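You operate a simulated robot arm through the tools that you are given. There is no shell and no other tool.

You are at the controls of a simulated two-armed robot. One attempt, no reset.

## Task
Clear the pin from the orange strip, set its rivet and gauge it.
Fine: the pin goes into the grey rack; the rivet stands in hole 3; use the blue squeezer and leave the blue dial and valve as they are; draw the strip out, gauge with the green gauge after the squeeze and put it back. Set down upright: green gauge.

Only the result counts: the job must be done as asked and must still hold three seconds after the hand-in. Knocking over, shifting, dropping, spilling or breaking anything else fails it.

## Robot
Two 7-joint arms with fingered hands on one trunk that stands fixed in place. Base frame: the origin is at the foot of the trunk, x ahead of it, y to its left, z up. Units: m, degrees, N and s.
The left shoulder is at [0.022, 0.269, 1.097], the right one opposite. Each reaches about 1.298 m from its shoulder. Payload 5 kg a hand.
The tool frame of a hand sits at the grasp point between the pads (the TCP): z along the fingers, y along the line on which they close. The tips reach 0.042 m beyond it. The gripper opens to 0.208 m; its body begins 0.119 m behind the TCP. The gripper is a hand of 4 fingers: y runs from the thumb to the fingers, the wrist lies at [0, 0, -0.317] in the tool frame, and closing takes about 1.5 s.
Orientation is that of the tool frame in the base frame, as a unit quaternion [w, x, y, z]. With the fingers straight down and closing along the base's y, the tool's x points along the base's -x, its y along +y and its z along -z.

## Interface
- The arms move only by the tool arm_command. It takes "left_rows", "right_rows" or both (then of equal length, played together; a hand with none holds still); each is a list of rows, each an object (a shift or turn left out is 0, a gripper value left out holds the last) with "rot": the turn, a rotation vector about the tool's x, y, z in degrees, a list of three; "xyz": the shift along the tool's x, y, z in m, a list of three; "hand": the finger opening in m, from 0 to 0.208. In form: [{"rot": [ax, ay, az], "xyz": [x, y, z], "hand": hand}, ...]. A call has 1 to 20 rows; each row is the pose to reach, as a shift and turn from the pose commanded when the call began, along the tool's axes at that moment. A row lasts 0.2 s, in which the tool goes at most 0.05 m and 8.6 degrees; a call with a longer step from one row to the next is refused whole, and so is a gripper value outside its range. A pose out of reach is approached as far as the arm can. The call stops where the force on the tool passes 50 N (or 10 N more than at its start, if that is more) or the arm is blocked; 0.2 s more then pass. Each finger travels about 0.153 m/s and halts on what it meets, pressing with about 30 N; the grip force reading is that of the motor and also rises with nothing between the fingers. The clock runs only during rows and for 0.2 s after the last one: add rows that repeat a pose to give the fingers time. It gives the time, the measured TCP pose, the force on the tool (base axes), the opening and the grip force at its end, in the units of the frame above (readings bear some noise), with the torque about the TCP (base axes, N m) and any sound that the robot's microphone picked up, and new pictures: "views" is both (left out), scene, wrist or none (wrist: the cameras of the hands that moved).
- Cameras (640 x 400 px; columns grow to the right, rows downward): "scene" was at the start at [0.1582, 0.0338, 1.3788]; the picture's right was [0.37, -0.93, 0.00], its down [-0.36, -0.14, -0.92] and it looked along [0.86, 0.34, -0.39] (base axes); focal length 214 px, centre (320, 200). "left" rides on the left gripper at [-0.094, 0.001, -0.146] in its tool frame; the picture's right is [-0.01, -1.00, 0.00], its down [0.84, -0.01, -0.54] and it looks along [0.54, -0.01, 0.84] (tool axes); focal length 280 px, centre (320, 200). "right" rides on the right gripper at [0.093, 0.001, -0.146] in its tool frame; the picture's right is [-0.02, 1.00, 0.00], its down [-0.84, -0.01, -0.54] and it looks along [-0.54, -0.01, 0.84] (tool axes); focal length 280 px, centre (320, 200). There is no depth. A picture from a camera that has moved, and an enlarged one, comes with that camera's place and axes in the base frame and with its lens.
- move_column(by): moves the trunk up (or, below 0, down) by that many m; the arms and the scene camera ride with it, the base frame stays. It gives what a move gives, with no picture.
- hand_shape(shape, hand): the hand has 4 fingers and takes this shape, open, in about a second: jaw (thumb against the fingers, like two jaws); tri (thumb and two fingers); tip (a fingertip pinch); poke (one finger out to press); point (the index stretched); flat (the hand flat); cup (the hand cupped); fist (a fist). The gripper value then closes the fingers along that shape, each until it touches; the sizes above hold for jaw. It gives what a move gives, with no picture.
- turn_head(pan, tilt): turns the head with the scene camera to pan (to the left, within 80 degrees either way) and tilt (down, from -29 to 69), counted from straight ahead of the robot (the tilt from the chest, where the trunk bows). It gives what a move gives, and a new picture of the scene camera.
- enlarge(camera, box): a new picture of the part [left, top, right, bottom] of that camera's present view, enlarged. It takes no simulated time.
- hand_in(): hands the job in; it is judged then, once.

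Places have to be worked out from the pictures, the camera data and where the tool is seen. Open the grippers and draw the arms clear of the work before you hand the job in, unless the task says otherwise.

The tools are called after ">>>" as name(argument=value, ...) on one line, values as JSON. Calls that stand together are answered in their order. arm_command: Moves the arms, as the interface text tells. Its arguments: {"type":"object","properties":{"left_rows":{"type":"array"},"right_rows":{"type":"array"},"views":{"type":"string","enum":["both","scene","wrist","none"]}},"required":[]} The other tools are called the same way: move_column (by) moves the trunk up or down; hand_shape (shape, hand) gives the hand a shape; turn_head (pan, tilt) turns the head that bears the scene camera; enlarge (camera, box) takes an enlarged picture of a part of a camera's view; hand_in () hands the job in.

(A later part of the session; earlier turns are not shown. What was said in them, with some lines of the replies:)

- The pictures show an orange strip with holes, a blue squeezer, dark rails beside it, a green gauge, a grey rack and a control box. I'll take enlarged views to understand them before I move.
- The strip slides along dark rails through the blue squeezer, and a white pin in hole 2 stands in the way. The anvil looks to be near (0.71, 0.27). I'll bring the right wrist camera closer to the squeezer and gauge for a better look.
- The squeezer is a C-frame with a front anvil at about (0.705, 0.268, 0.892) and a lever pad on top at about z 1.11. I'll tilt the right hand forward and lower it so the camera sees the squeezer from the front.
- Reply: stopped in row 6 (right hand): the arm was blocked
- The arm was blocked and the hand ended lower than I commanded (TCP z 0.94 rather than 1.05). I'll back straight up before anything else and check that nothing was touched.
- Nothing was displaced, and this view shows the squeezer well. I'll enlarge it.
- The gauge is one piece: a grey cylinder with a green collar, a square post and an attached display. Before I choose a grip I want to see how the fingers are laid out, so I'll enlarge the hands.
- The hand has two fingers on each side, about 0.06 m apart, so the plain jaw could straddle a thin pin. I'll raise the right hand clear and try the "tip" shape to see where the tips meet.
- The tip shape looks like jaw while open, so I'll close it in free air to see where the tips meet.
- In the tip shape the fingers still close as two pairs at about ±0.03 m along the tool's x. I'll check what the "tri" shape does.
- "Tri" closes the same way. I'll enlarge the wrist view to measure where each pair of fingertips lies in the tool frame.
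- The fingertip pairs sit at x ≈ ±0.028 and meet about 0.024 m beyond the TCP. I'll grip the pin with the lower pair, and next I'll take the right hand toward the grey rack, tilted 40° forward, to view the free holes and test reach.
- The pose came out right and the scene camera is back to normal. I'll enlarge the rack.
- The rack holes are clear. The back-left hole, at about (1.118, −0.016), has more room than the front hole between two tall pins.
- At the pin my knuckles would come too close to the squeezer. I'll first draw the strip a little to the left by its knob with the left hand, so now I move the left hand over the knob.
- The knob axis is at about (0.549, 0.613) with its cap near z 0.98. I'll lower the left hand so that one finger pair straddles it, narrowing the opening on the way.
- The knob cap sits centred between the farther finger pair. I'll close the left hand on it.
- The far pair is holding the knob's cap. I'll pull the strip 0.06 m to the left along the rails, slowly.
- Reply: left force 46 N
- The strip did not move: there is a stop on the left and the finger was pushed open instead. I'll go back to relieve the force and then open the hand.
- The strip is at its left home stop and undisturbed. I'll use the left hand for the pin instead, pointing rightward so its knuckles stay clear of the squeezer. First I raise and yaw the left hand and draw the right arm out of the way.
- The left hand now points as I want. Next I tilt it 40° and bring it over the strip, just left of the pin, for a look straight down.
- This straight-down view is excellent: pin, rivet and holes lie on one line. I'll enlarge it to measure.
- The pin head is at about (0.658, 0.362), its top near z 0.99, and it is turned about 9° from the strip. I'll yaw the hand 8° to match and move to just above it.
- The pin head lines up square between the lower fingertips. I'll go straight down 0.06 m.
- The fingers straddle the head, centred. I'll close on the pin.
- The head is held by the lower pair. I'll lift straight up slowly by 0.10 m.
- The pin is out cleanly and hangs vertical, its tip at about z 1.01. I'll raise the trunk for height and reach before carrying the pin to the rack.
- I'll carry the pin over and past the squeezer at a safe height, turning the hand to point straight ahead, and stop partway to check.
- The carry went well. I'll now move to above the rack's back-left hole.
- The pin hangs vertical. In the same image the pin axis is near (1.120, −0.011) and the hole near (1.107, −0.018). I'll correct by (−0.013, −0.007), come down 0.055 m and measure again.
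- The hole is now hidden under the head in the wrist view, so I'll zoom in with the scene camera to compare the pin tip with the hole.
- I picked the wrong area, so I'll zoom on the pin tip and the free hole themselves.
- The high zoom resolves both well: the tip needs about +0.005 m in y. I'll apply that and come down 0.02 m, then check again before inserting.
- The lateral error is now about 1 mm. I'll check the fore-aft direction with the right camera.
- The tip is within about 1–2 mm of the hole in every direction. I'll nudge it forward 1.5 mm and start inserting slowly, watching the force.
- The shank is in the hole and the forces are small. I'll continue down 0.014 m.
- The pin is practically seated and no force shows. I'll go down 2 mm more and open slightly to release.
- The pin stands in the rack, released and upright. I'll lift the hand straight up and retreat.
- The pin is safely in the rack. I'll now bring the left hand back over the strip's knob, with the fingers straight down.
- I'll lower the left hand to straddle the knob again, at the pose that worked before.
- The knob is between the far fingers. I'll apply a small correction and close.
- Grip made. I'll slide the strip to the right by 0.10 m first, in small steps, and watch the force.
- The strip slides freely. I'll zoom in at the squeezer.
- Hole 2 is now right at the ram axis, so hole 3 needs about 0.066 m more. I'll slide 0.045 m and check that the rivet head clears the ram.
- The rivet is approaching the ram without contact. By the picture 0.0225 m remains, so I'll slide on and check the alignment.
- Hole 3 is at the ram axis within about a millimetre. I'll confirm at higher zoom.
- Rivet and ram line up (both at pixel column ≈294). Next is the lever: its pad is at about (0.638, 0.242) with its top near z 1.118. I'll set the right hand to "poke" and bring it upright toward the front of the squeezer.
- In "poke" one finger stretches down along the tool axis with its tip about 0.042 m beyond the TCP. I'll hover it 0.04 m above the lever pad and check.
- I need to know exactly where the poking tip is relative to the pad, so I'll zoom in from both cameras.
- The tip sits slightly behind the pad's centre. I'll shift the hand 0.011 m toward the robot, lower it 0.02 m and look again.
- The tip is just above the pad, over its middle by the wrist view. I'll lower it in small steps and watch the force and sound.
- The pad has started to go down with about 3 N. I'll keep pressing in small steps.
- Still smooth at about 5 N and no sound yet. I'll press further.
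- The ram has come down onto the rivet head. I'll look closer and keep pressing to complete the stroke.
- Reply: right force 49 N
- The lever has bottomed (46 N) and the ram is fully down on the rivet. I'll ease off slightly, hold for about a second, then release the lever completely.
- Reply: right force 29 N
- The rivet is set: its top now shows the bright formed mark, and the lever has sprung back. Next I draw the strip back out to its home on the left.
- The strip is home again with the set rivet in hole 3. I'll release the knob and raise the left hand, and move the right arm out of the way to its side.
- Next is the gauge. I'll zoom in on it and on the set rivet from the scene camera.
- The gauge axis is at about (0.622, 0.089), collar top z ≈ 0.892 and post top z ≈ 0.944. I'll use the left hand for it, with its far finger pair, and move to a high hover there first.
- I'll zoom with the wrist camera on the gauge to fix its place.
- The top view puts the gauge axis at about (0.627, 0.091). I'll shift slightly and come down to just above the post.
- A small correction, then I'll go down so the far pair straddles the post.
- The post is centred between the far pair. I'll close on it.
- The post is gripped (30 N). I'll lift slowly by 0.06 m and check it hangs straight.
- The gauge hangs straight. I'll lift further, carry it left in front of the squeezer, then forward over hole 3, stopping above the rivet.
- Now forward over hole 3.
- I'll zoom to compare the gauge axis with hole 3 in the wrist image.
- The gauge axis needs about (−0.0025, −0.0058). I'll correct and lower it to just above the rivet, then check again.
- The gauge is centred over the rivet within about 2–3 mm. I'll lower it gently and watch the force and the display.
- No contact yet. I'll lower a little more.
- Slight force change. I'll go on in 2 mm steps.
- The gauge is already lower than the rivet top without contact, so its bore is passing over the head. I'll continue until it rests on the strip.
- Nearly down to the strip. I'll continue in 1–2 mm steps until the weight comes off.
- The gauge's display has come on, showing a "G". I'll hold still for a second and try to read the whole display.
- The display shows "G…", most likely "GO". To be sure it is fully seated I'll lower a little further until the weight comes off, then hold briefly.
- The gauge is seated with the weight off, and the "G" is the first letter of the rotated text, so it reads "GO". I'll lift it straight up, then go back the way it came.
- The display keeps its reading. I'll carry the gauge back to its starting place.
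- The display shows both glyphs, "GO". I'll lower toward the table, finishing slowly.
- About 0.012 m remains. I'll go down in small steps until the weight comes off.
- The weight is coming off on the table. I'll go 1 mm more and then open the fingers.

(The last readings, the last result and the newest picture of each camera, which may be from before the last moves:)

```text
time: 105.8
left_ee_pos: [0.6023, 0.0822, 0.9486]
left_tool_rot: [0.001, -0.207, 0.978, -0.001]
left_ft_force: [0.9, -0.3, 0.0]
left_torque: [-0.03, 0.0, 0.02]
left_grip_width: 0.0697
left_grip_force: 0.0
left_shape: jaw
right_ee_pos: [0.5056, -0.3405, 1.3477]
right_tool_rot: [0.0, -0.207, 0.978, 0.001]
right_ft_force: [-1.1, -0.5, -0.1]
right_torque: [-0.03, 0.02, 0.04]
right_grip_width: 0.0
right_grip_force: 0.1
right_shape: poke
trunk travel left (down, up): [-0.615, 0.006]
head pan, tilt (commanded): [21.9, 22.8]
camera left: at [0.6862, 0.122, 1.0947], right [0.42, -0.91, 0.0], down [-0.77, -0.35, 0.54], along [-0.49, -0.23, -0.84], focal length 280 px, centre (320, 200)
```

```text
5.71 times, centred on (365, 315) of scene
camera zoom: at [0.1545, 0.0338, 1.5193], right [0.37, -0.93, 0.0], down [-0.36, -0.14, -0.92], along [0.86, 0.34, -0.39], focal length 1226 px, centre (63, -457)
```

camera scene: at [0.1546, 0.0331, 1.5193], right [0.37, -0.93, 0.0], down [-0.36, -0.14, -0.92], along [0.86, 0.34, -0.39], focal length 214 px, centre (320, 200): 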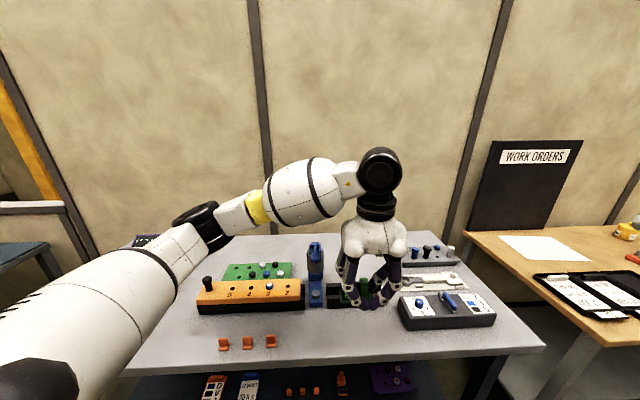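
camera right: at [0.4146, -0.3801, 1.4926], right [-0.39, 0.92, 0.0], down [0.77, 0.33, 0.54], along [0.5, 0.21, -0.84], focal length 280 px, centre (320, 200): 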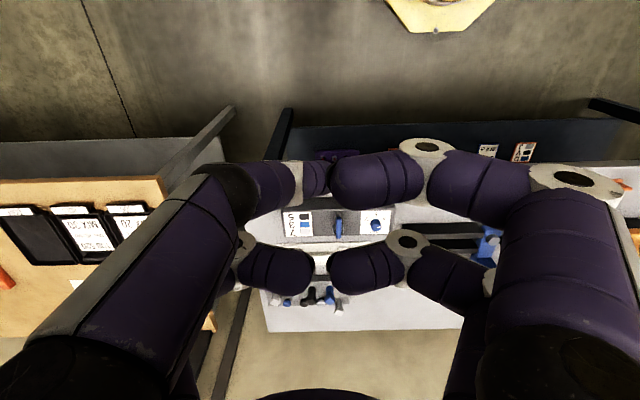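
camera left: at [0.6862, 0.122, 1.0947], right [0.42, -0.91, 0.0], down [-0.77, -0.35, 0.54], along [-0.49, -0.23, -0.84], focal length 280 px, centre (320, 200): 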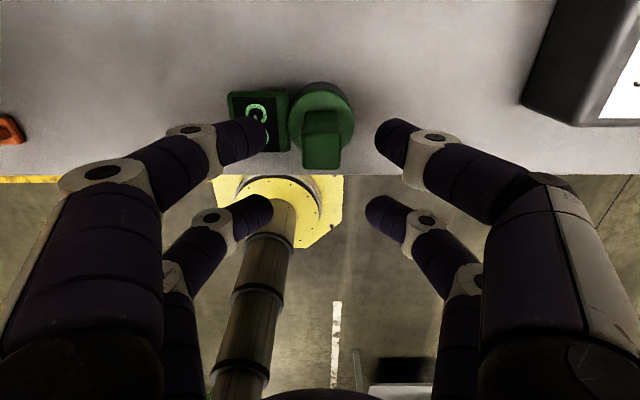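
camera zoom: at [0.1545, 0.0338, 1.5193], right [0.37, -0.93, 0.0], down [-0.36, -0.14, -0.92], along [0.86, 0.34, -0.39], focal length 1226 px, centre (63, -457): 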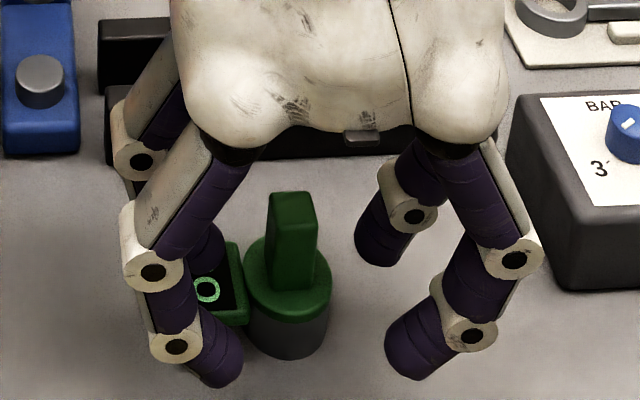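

The gauge stands upright in its place. I'll raise the hand straight up, clear of it.

>>> arm_command(left_rows=[{"xyz": [0, 0, -0.03]}, {"xyz": [0, 0, -0.07]}, {"xyz": [0, 0, -0.115]}, {"xyz": [0, 0, -0.16]}, {"xyz": [0, 0, -0.205]}, {"xyz": [0, 0, -0.25]}, {"xyz": [0, 0, -0.295]}, {"xyz": [0, 0, -0.33]}, {"xyz": [0, 0, -0.35]}], views="both")

>>> enlarge(camera="scene", box=[325, 300, 385, 345])

>>> enlarge(camera="scene", box=[190, 230, 340, 320])

>>> enlarge(camera="scene", box=[380, 230, 510, 335])

```text
time: 107.8
left_ee_pos: [0.6005, 0.0801, 1.2991]
left_tool_rot: [0.0, -0.207, 0.978, -0.001]
left_ft_force: [-0.9, -0.3, 0.0]
left_torque: [0.01, -0.07, 0.02]
left_grip_width: 0.0696
left_grip_force: 0.1
left_shape: jaw
right_ee_pos: [0.5044, -0.3406, 1.3464]
right_tool_rot: [0.0, -0.207, 0.978, 0.002]
right_ft_force: [0.7, -0.3, 0.5]
right_torque: [0.01, -0.06, -0.01]
right_grip_width: 0.0003
right_grip_force: 0.1
right_shape: poke
trunk travel left (down, up): [-0.615, 0.006]
head pan, tilt (commanded): [21.9, 22.8]
camera scene: at [0.154, 0.0337, 1.5194], right [0.37, -0.93, 0.0], down [-0.36, -0.14, -0.92], along [0.86, 0.34, -0.39], focal length 214 px, centre (320, 200)
camera left: at [0.6852, 0.1217, 1.4453], right [0.42, -0.91, 0.0], down [-0.77, -0.35, 0.54], along [-0.49, -0.23, -0.84], focal length 280 px, centre (320, 200)
```

scene: 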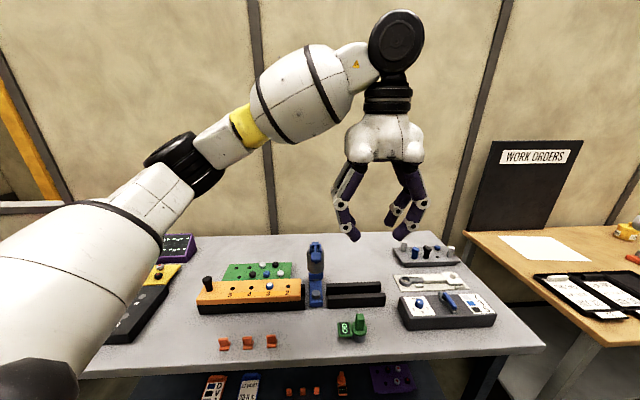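
left: 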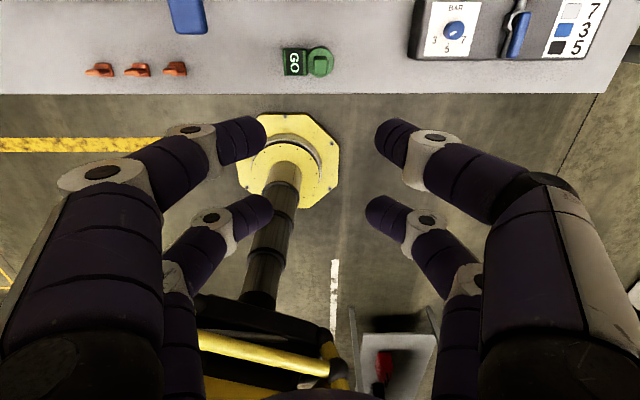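

```text
8.89 times, centred on (355, 322) of scene
camera zoom: at [0.154, 0.0337, 1.5194], right [0.37, -0.93, 0.0], down [-0.36, -0.14, -0.92], along [0.86, 0.34, -0.39], focal length 1906 px, centre (9, -889)
```

zoom: 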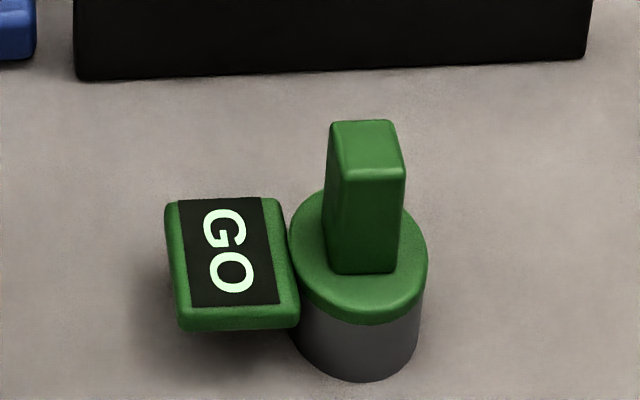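

```text
4.27 times, centred on (265, 275) of scene
camera zoom: at [0.154, 0.0337, 1.5194], right [0.37, -0.93, 0.0], down [-0.36, -0.14, -0.92], along [0.86, 0.34, -0.39], focal length 915 px, centre (555, -120)
```

zoom: 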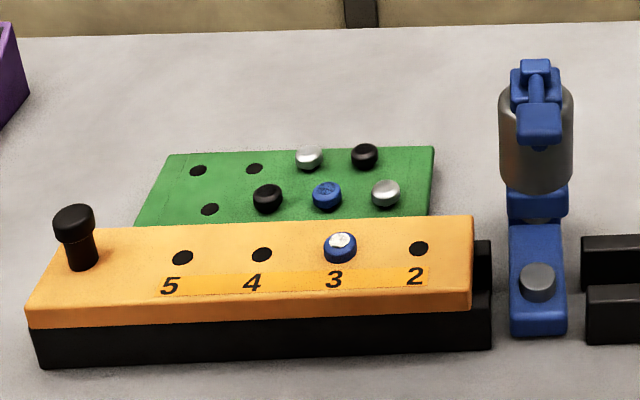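

```text
3.81 times, centred on (445, 282) of scene
camera zoom: at [0.154, 0.0337, 1.5194], right [0.37, -0.93, 0.0], down [-0.36, -0.14, -0.92], along [0.86, 0.34, -0.39], focal length 817 px, centre (-156, -114)
```

zoom: 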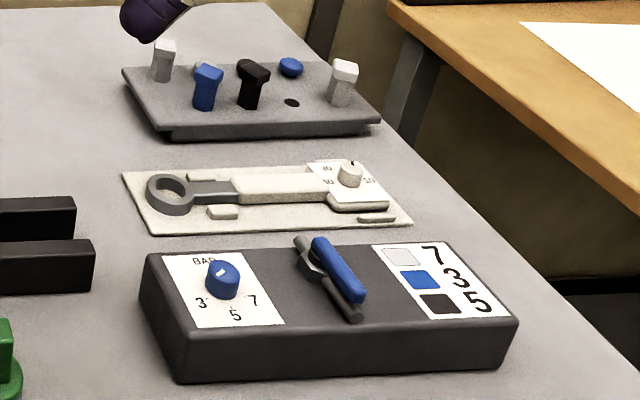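

The display reads "GO", the gauge stands upright in its place, the strip is home, the pin is in the rack, and the dial and valve are untouched. I'll withdraw the left arm to the left and open both hands.

>>> arm_command(left_rows=[{"xyz": [-0.0148, 0.0383, -0.01]}, {"xyz": [-0.0297, 0.0765, -0.02]}, {"xyz": [-0.0445, 0.1148, -0.03]}, {"xyz": [-0.0594, 0.153, -0.04]}, {"xyz": [-0.0742, 0.1913, -0.05]}, {"xyz": [-0.089, 0.2296, -0.06]}, {"xyz": [-0.1039, 0.2678, -0.07]}, {"xyz": [-0.1187, 0.3061, -0.08]}, {"xyz": [-0.1336, 0.3443, -0.09]}, {"xyz": [-0.1484, 0.3826, -0.1], "hand": 0.2}, {"xyz": [-0.1484, 0.3826, -0.1], "hand": 0.2}, {"xyz": [-0.1484, 0.3826, -0.1], "hand": 0.2}, {"xyz": [-0.1484, 0.3826, -0.1], "hand": 0.2}, {"xyz": [-0.1484, 0.3826, -0.1], "hand": 0.2}], views="none")

>>> hand_shape(hand="right", shape="jaw")

>>> arm_command(right_rows=[{"hand": 0.2}, {"hand": 0.2}, {"hand": 0.2}], views="both")

>>> enlarge(camera="scene", box=[180, 225, 400, 350])

>>> enlarge(camera="scene", box=[375, 230, 485, 290])

```text
time: 110.8
left_ee_pos: [0.5815, 0.4931, 1.3989]
left_tool_rot: [0.0, -0.207, 0.978, 0.0]
left_ft_force: [-0.4, 0.2, -1.0]
left_torque: [-0.07, -0.03, 0.01]
left_grip_width: 0.1998
left_grip_force: 0.1
left_shape: jaw
right_ee_pos: [0.5043, -0.3401, 1.3471]
right_tool_rot: [0.0, -0.208, 0.978, -0.001]
right_ft_force: [0.2, -0.6, 1.0]
right_torque: [-0.01, -0.04, -0.03]
right_grip_width: 0.0
right_grip_force: 0.0
right_shape: poke
trunk travel left (down, up): [-0.615, 0.006]
head pan, tilt (commanded): [21.9, 22.8]
```

```text
time: 111.7
left_ee_pos: [0.5827, 0.4922, 1.3978]
left_tool_rot: [0.0, -0.207, 0.978, -0.001]
left_ft_force: [0.0, -0.6, 0.7]
left_torque: [-0.02, -0.02, 0.02]
left_grip_width: 0.2001
left_grip_force: 0.1
left_shape: jaw
right_ee_pos: [0.5043, -0.3394, 1.3456]
right_tool_rot: [0.0, -0.207, 0.978, 0.001]
right_ft_force: [-0.2, 0.1, 0.0]
right_torque: [-0.02, -0.02, 0.01]
right_grip_width: 0.2077
right_grip_force: 0.0
right_shape: jaw
trunk travel left (down, up): [-0.615, 0.006]
head pan, tilt (commanded): [21.9, 22.8]
```

```text
time: 112.5
left_ee_pos: [0.5817, 0.4923, 1.3977]
left_tool_rot: [0.0, -0.207, 0.978, -0.001]
left_ft_force: [0.6, -0.3, 0.9]
left_torque: [-0.02, 0.04, -0.02]
left_grip_width: 0.2
left_grip_force: 0.0
left_shape: jaw
right_ee_pos: [0.5048, -0.3398, 1.3457]
right_tool_rot: [-0.001, -0.207, 0.978, 0.001]
right_ft_force: [-0.2, 0.0, -0.6]
right_torque: [-0.01, 0.01, -0.01]
right_grip_width: 0.2004
right_grip_force: 0.0
right_shape: jaw
trunk travel left (down, up): [-0.615, 0.006]
head pan, tilt (commanded): [21.9, 22.8]
camera scene: at [0.1544, 0.0338, 1.5193], right [0.37, -0.93, 0.0], down [-0.36, -0.14, -0.92], along [0.86, 0.34, -0.39], focal length 214 px, centre (320, 200)
camera right: at [0.419, -0.3768, 1.4918], right [-0.39, 0.92, 0.0], down [0.78, 0.33, 0.54], along [0.5, 0.21, -0.84], focal length 280 px, centre (320, 200)
```

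scene: 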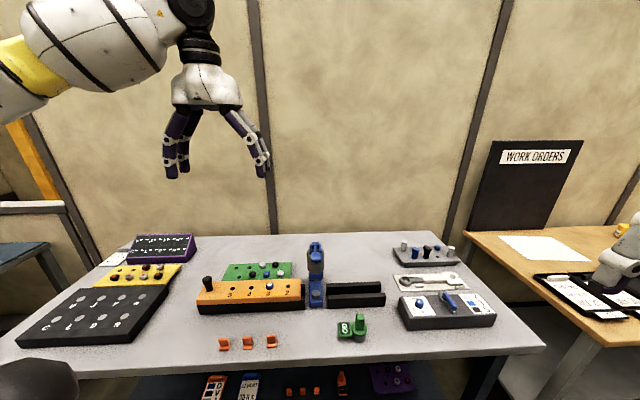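
right: 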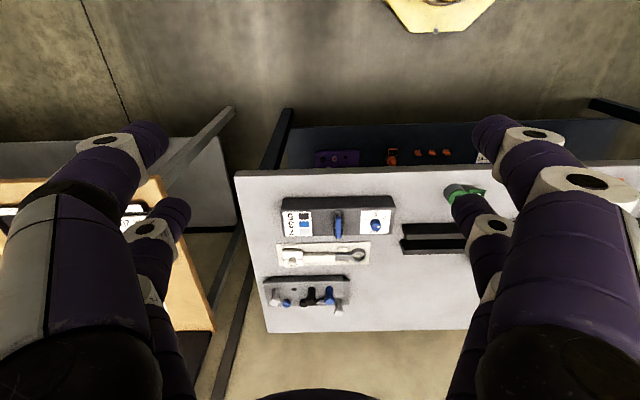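

```text
2.91 times, centred on (290, 288) of scene
camera zoom: at [0.1544, 0.0338, 1.5193], right [0.37, -0.93, 0.0], down [-0.36, -0.14, -0.92], along [0.86, 0.34, -0.39], focal length 624 px, centre (407, -54)
```

zoom: 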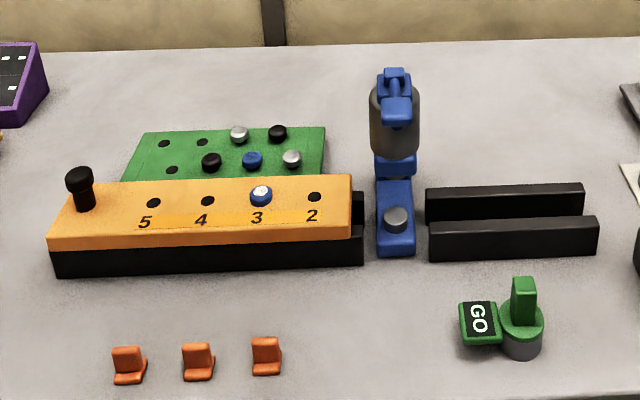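

```text
5.82 times, centred on (430, 260) of scene
camera zoom: at [0.1544, 0.0338, 1.5193], right [0.37, -0.93, 0.0], down [-0.36, -0.14, -0.92], along [0.86, 0.34, -0.39], focal length 1248 px, centre (-320, -149)
```

zoom: 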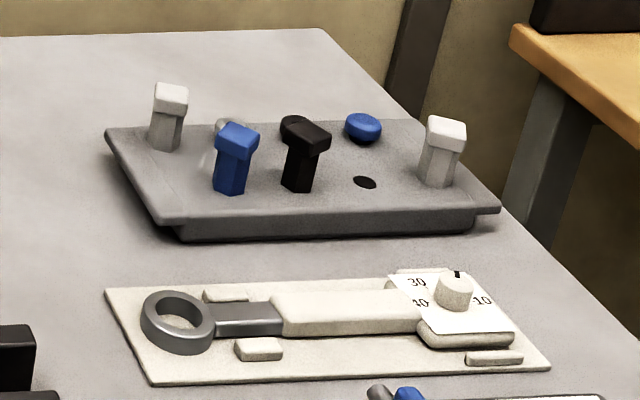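

Everything is in order. The pin stands in the grey rack, the rivet in hole 3 is set and gauged "GO", and the strip is drawn out to its home. The gauge stands upright where it was, and both arms are clear with open hands. I hand the job in.

>>> hand_in()

```text
The job is handed in.
```

The job is done and handed in; the judge's result has not come back yet.

- **Pin:** it came out of hole 2 and stands upright in the grey rack, in the back-left hole. The front hole between the two tall pins was too tight for the fingers.
- **Rivet:** I slid the strip until hole 3 was under the ram. I then pressed the blue squeezer's lever to the bottom. The rivet head now shows the bright formed mark.
- **Gauge:** I drew the strip back to its home, then set the green gauge over the rivet. It read "GO". The gauge is back upright where it stood before.
- **Dial and valve:** I did not touch the blue dial or the valve.

Two things happened along the way. The right arm was once blocked and ended lower than I commanded. I also tried once to pull the strip left against its stop. The pictures afterwards showed nothing displaced.

Both hands are open and both arms are clear of the work.
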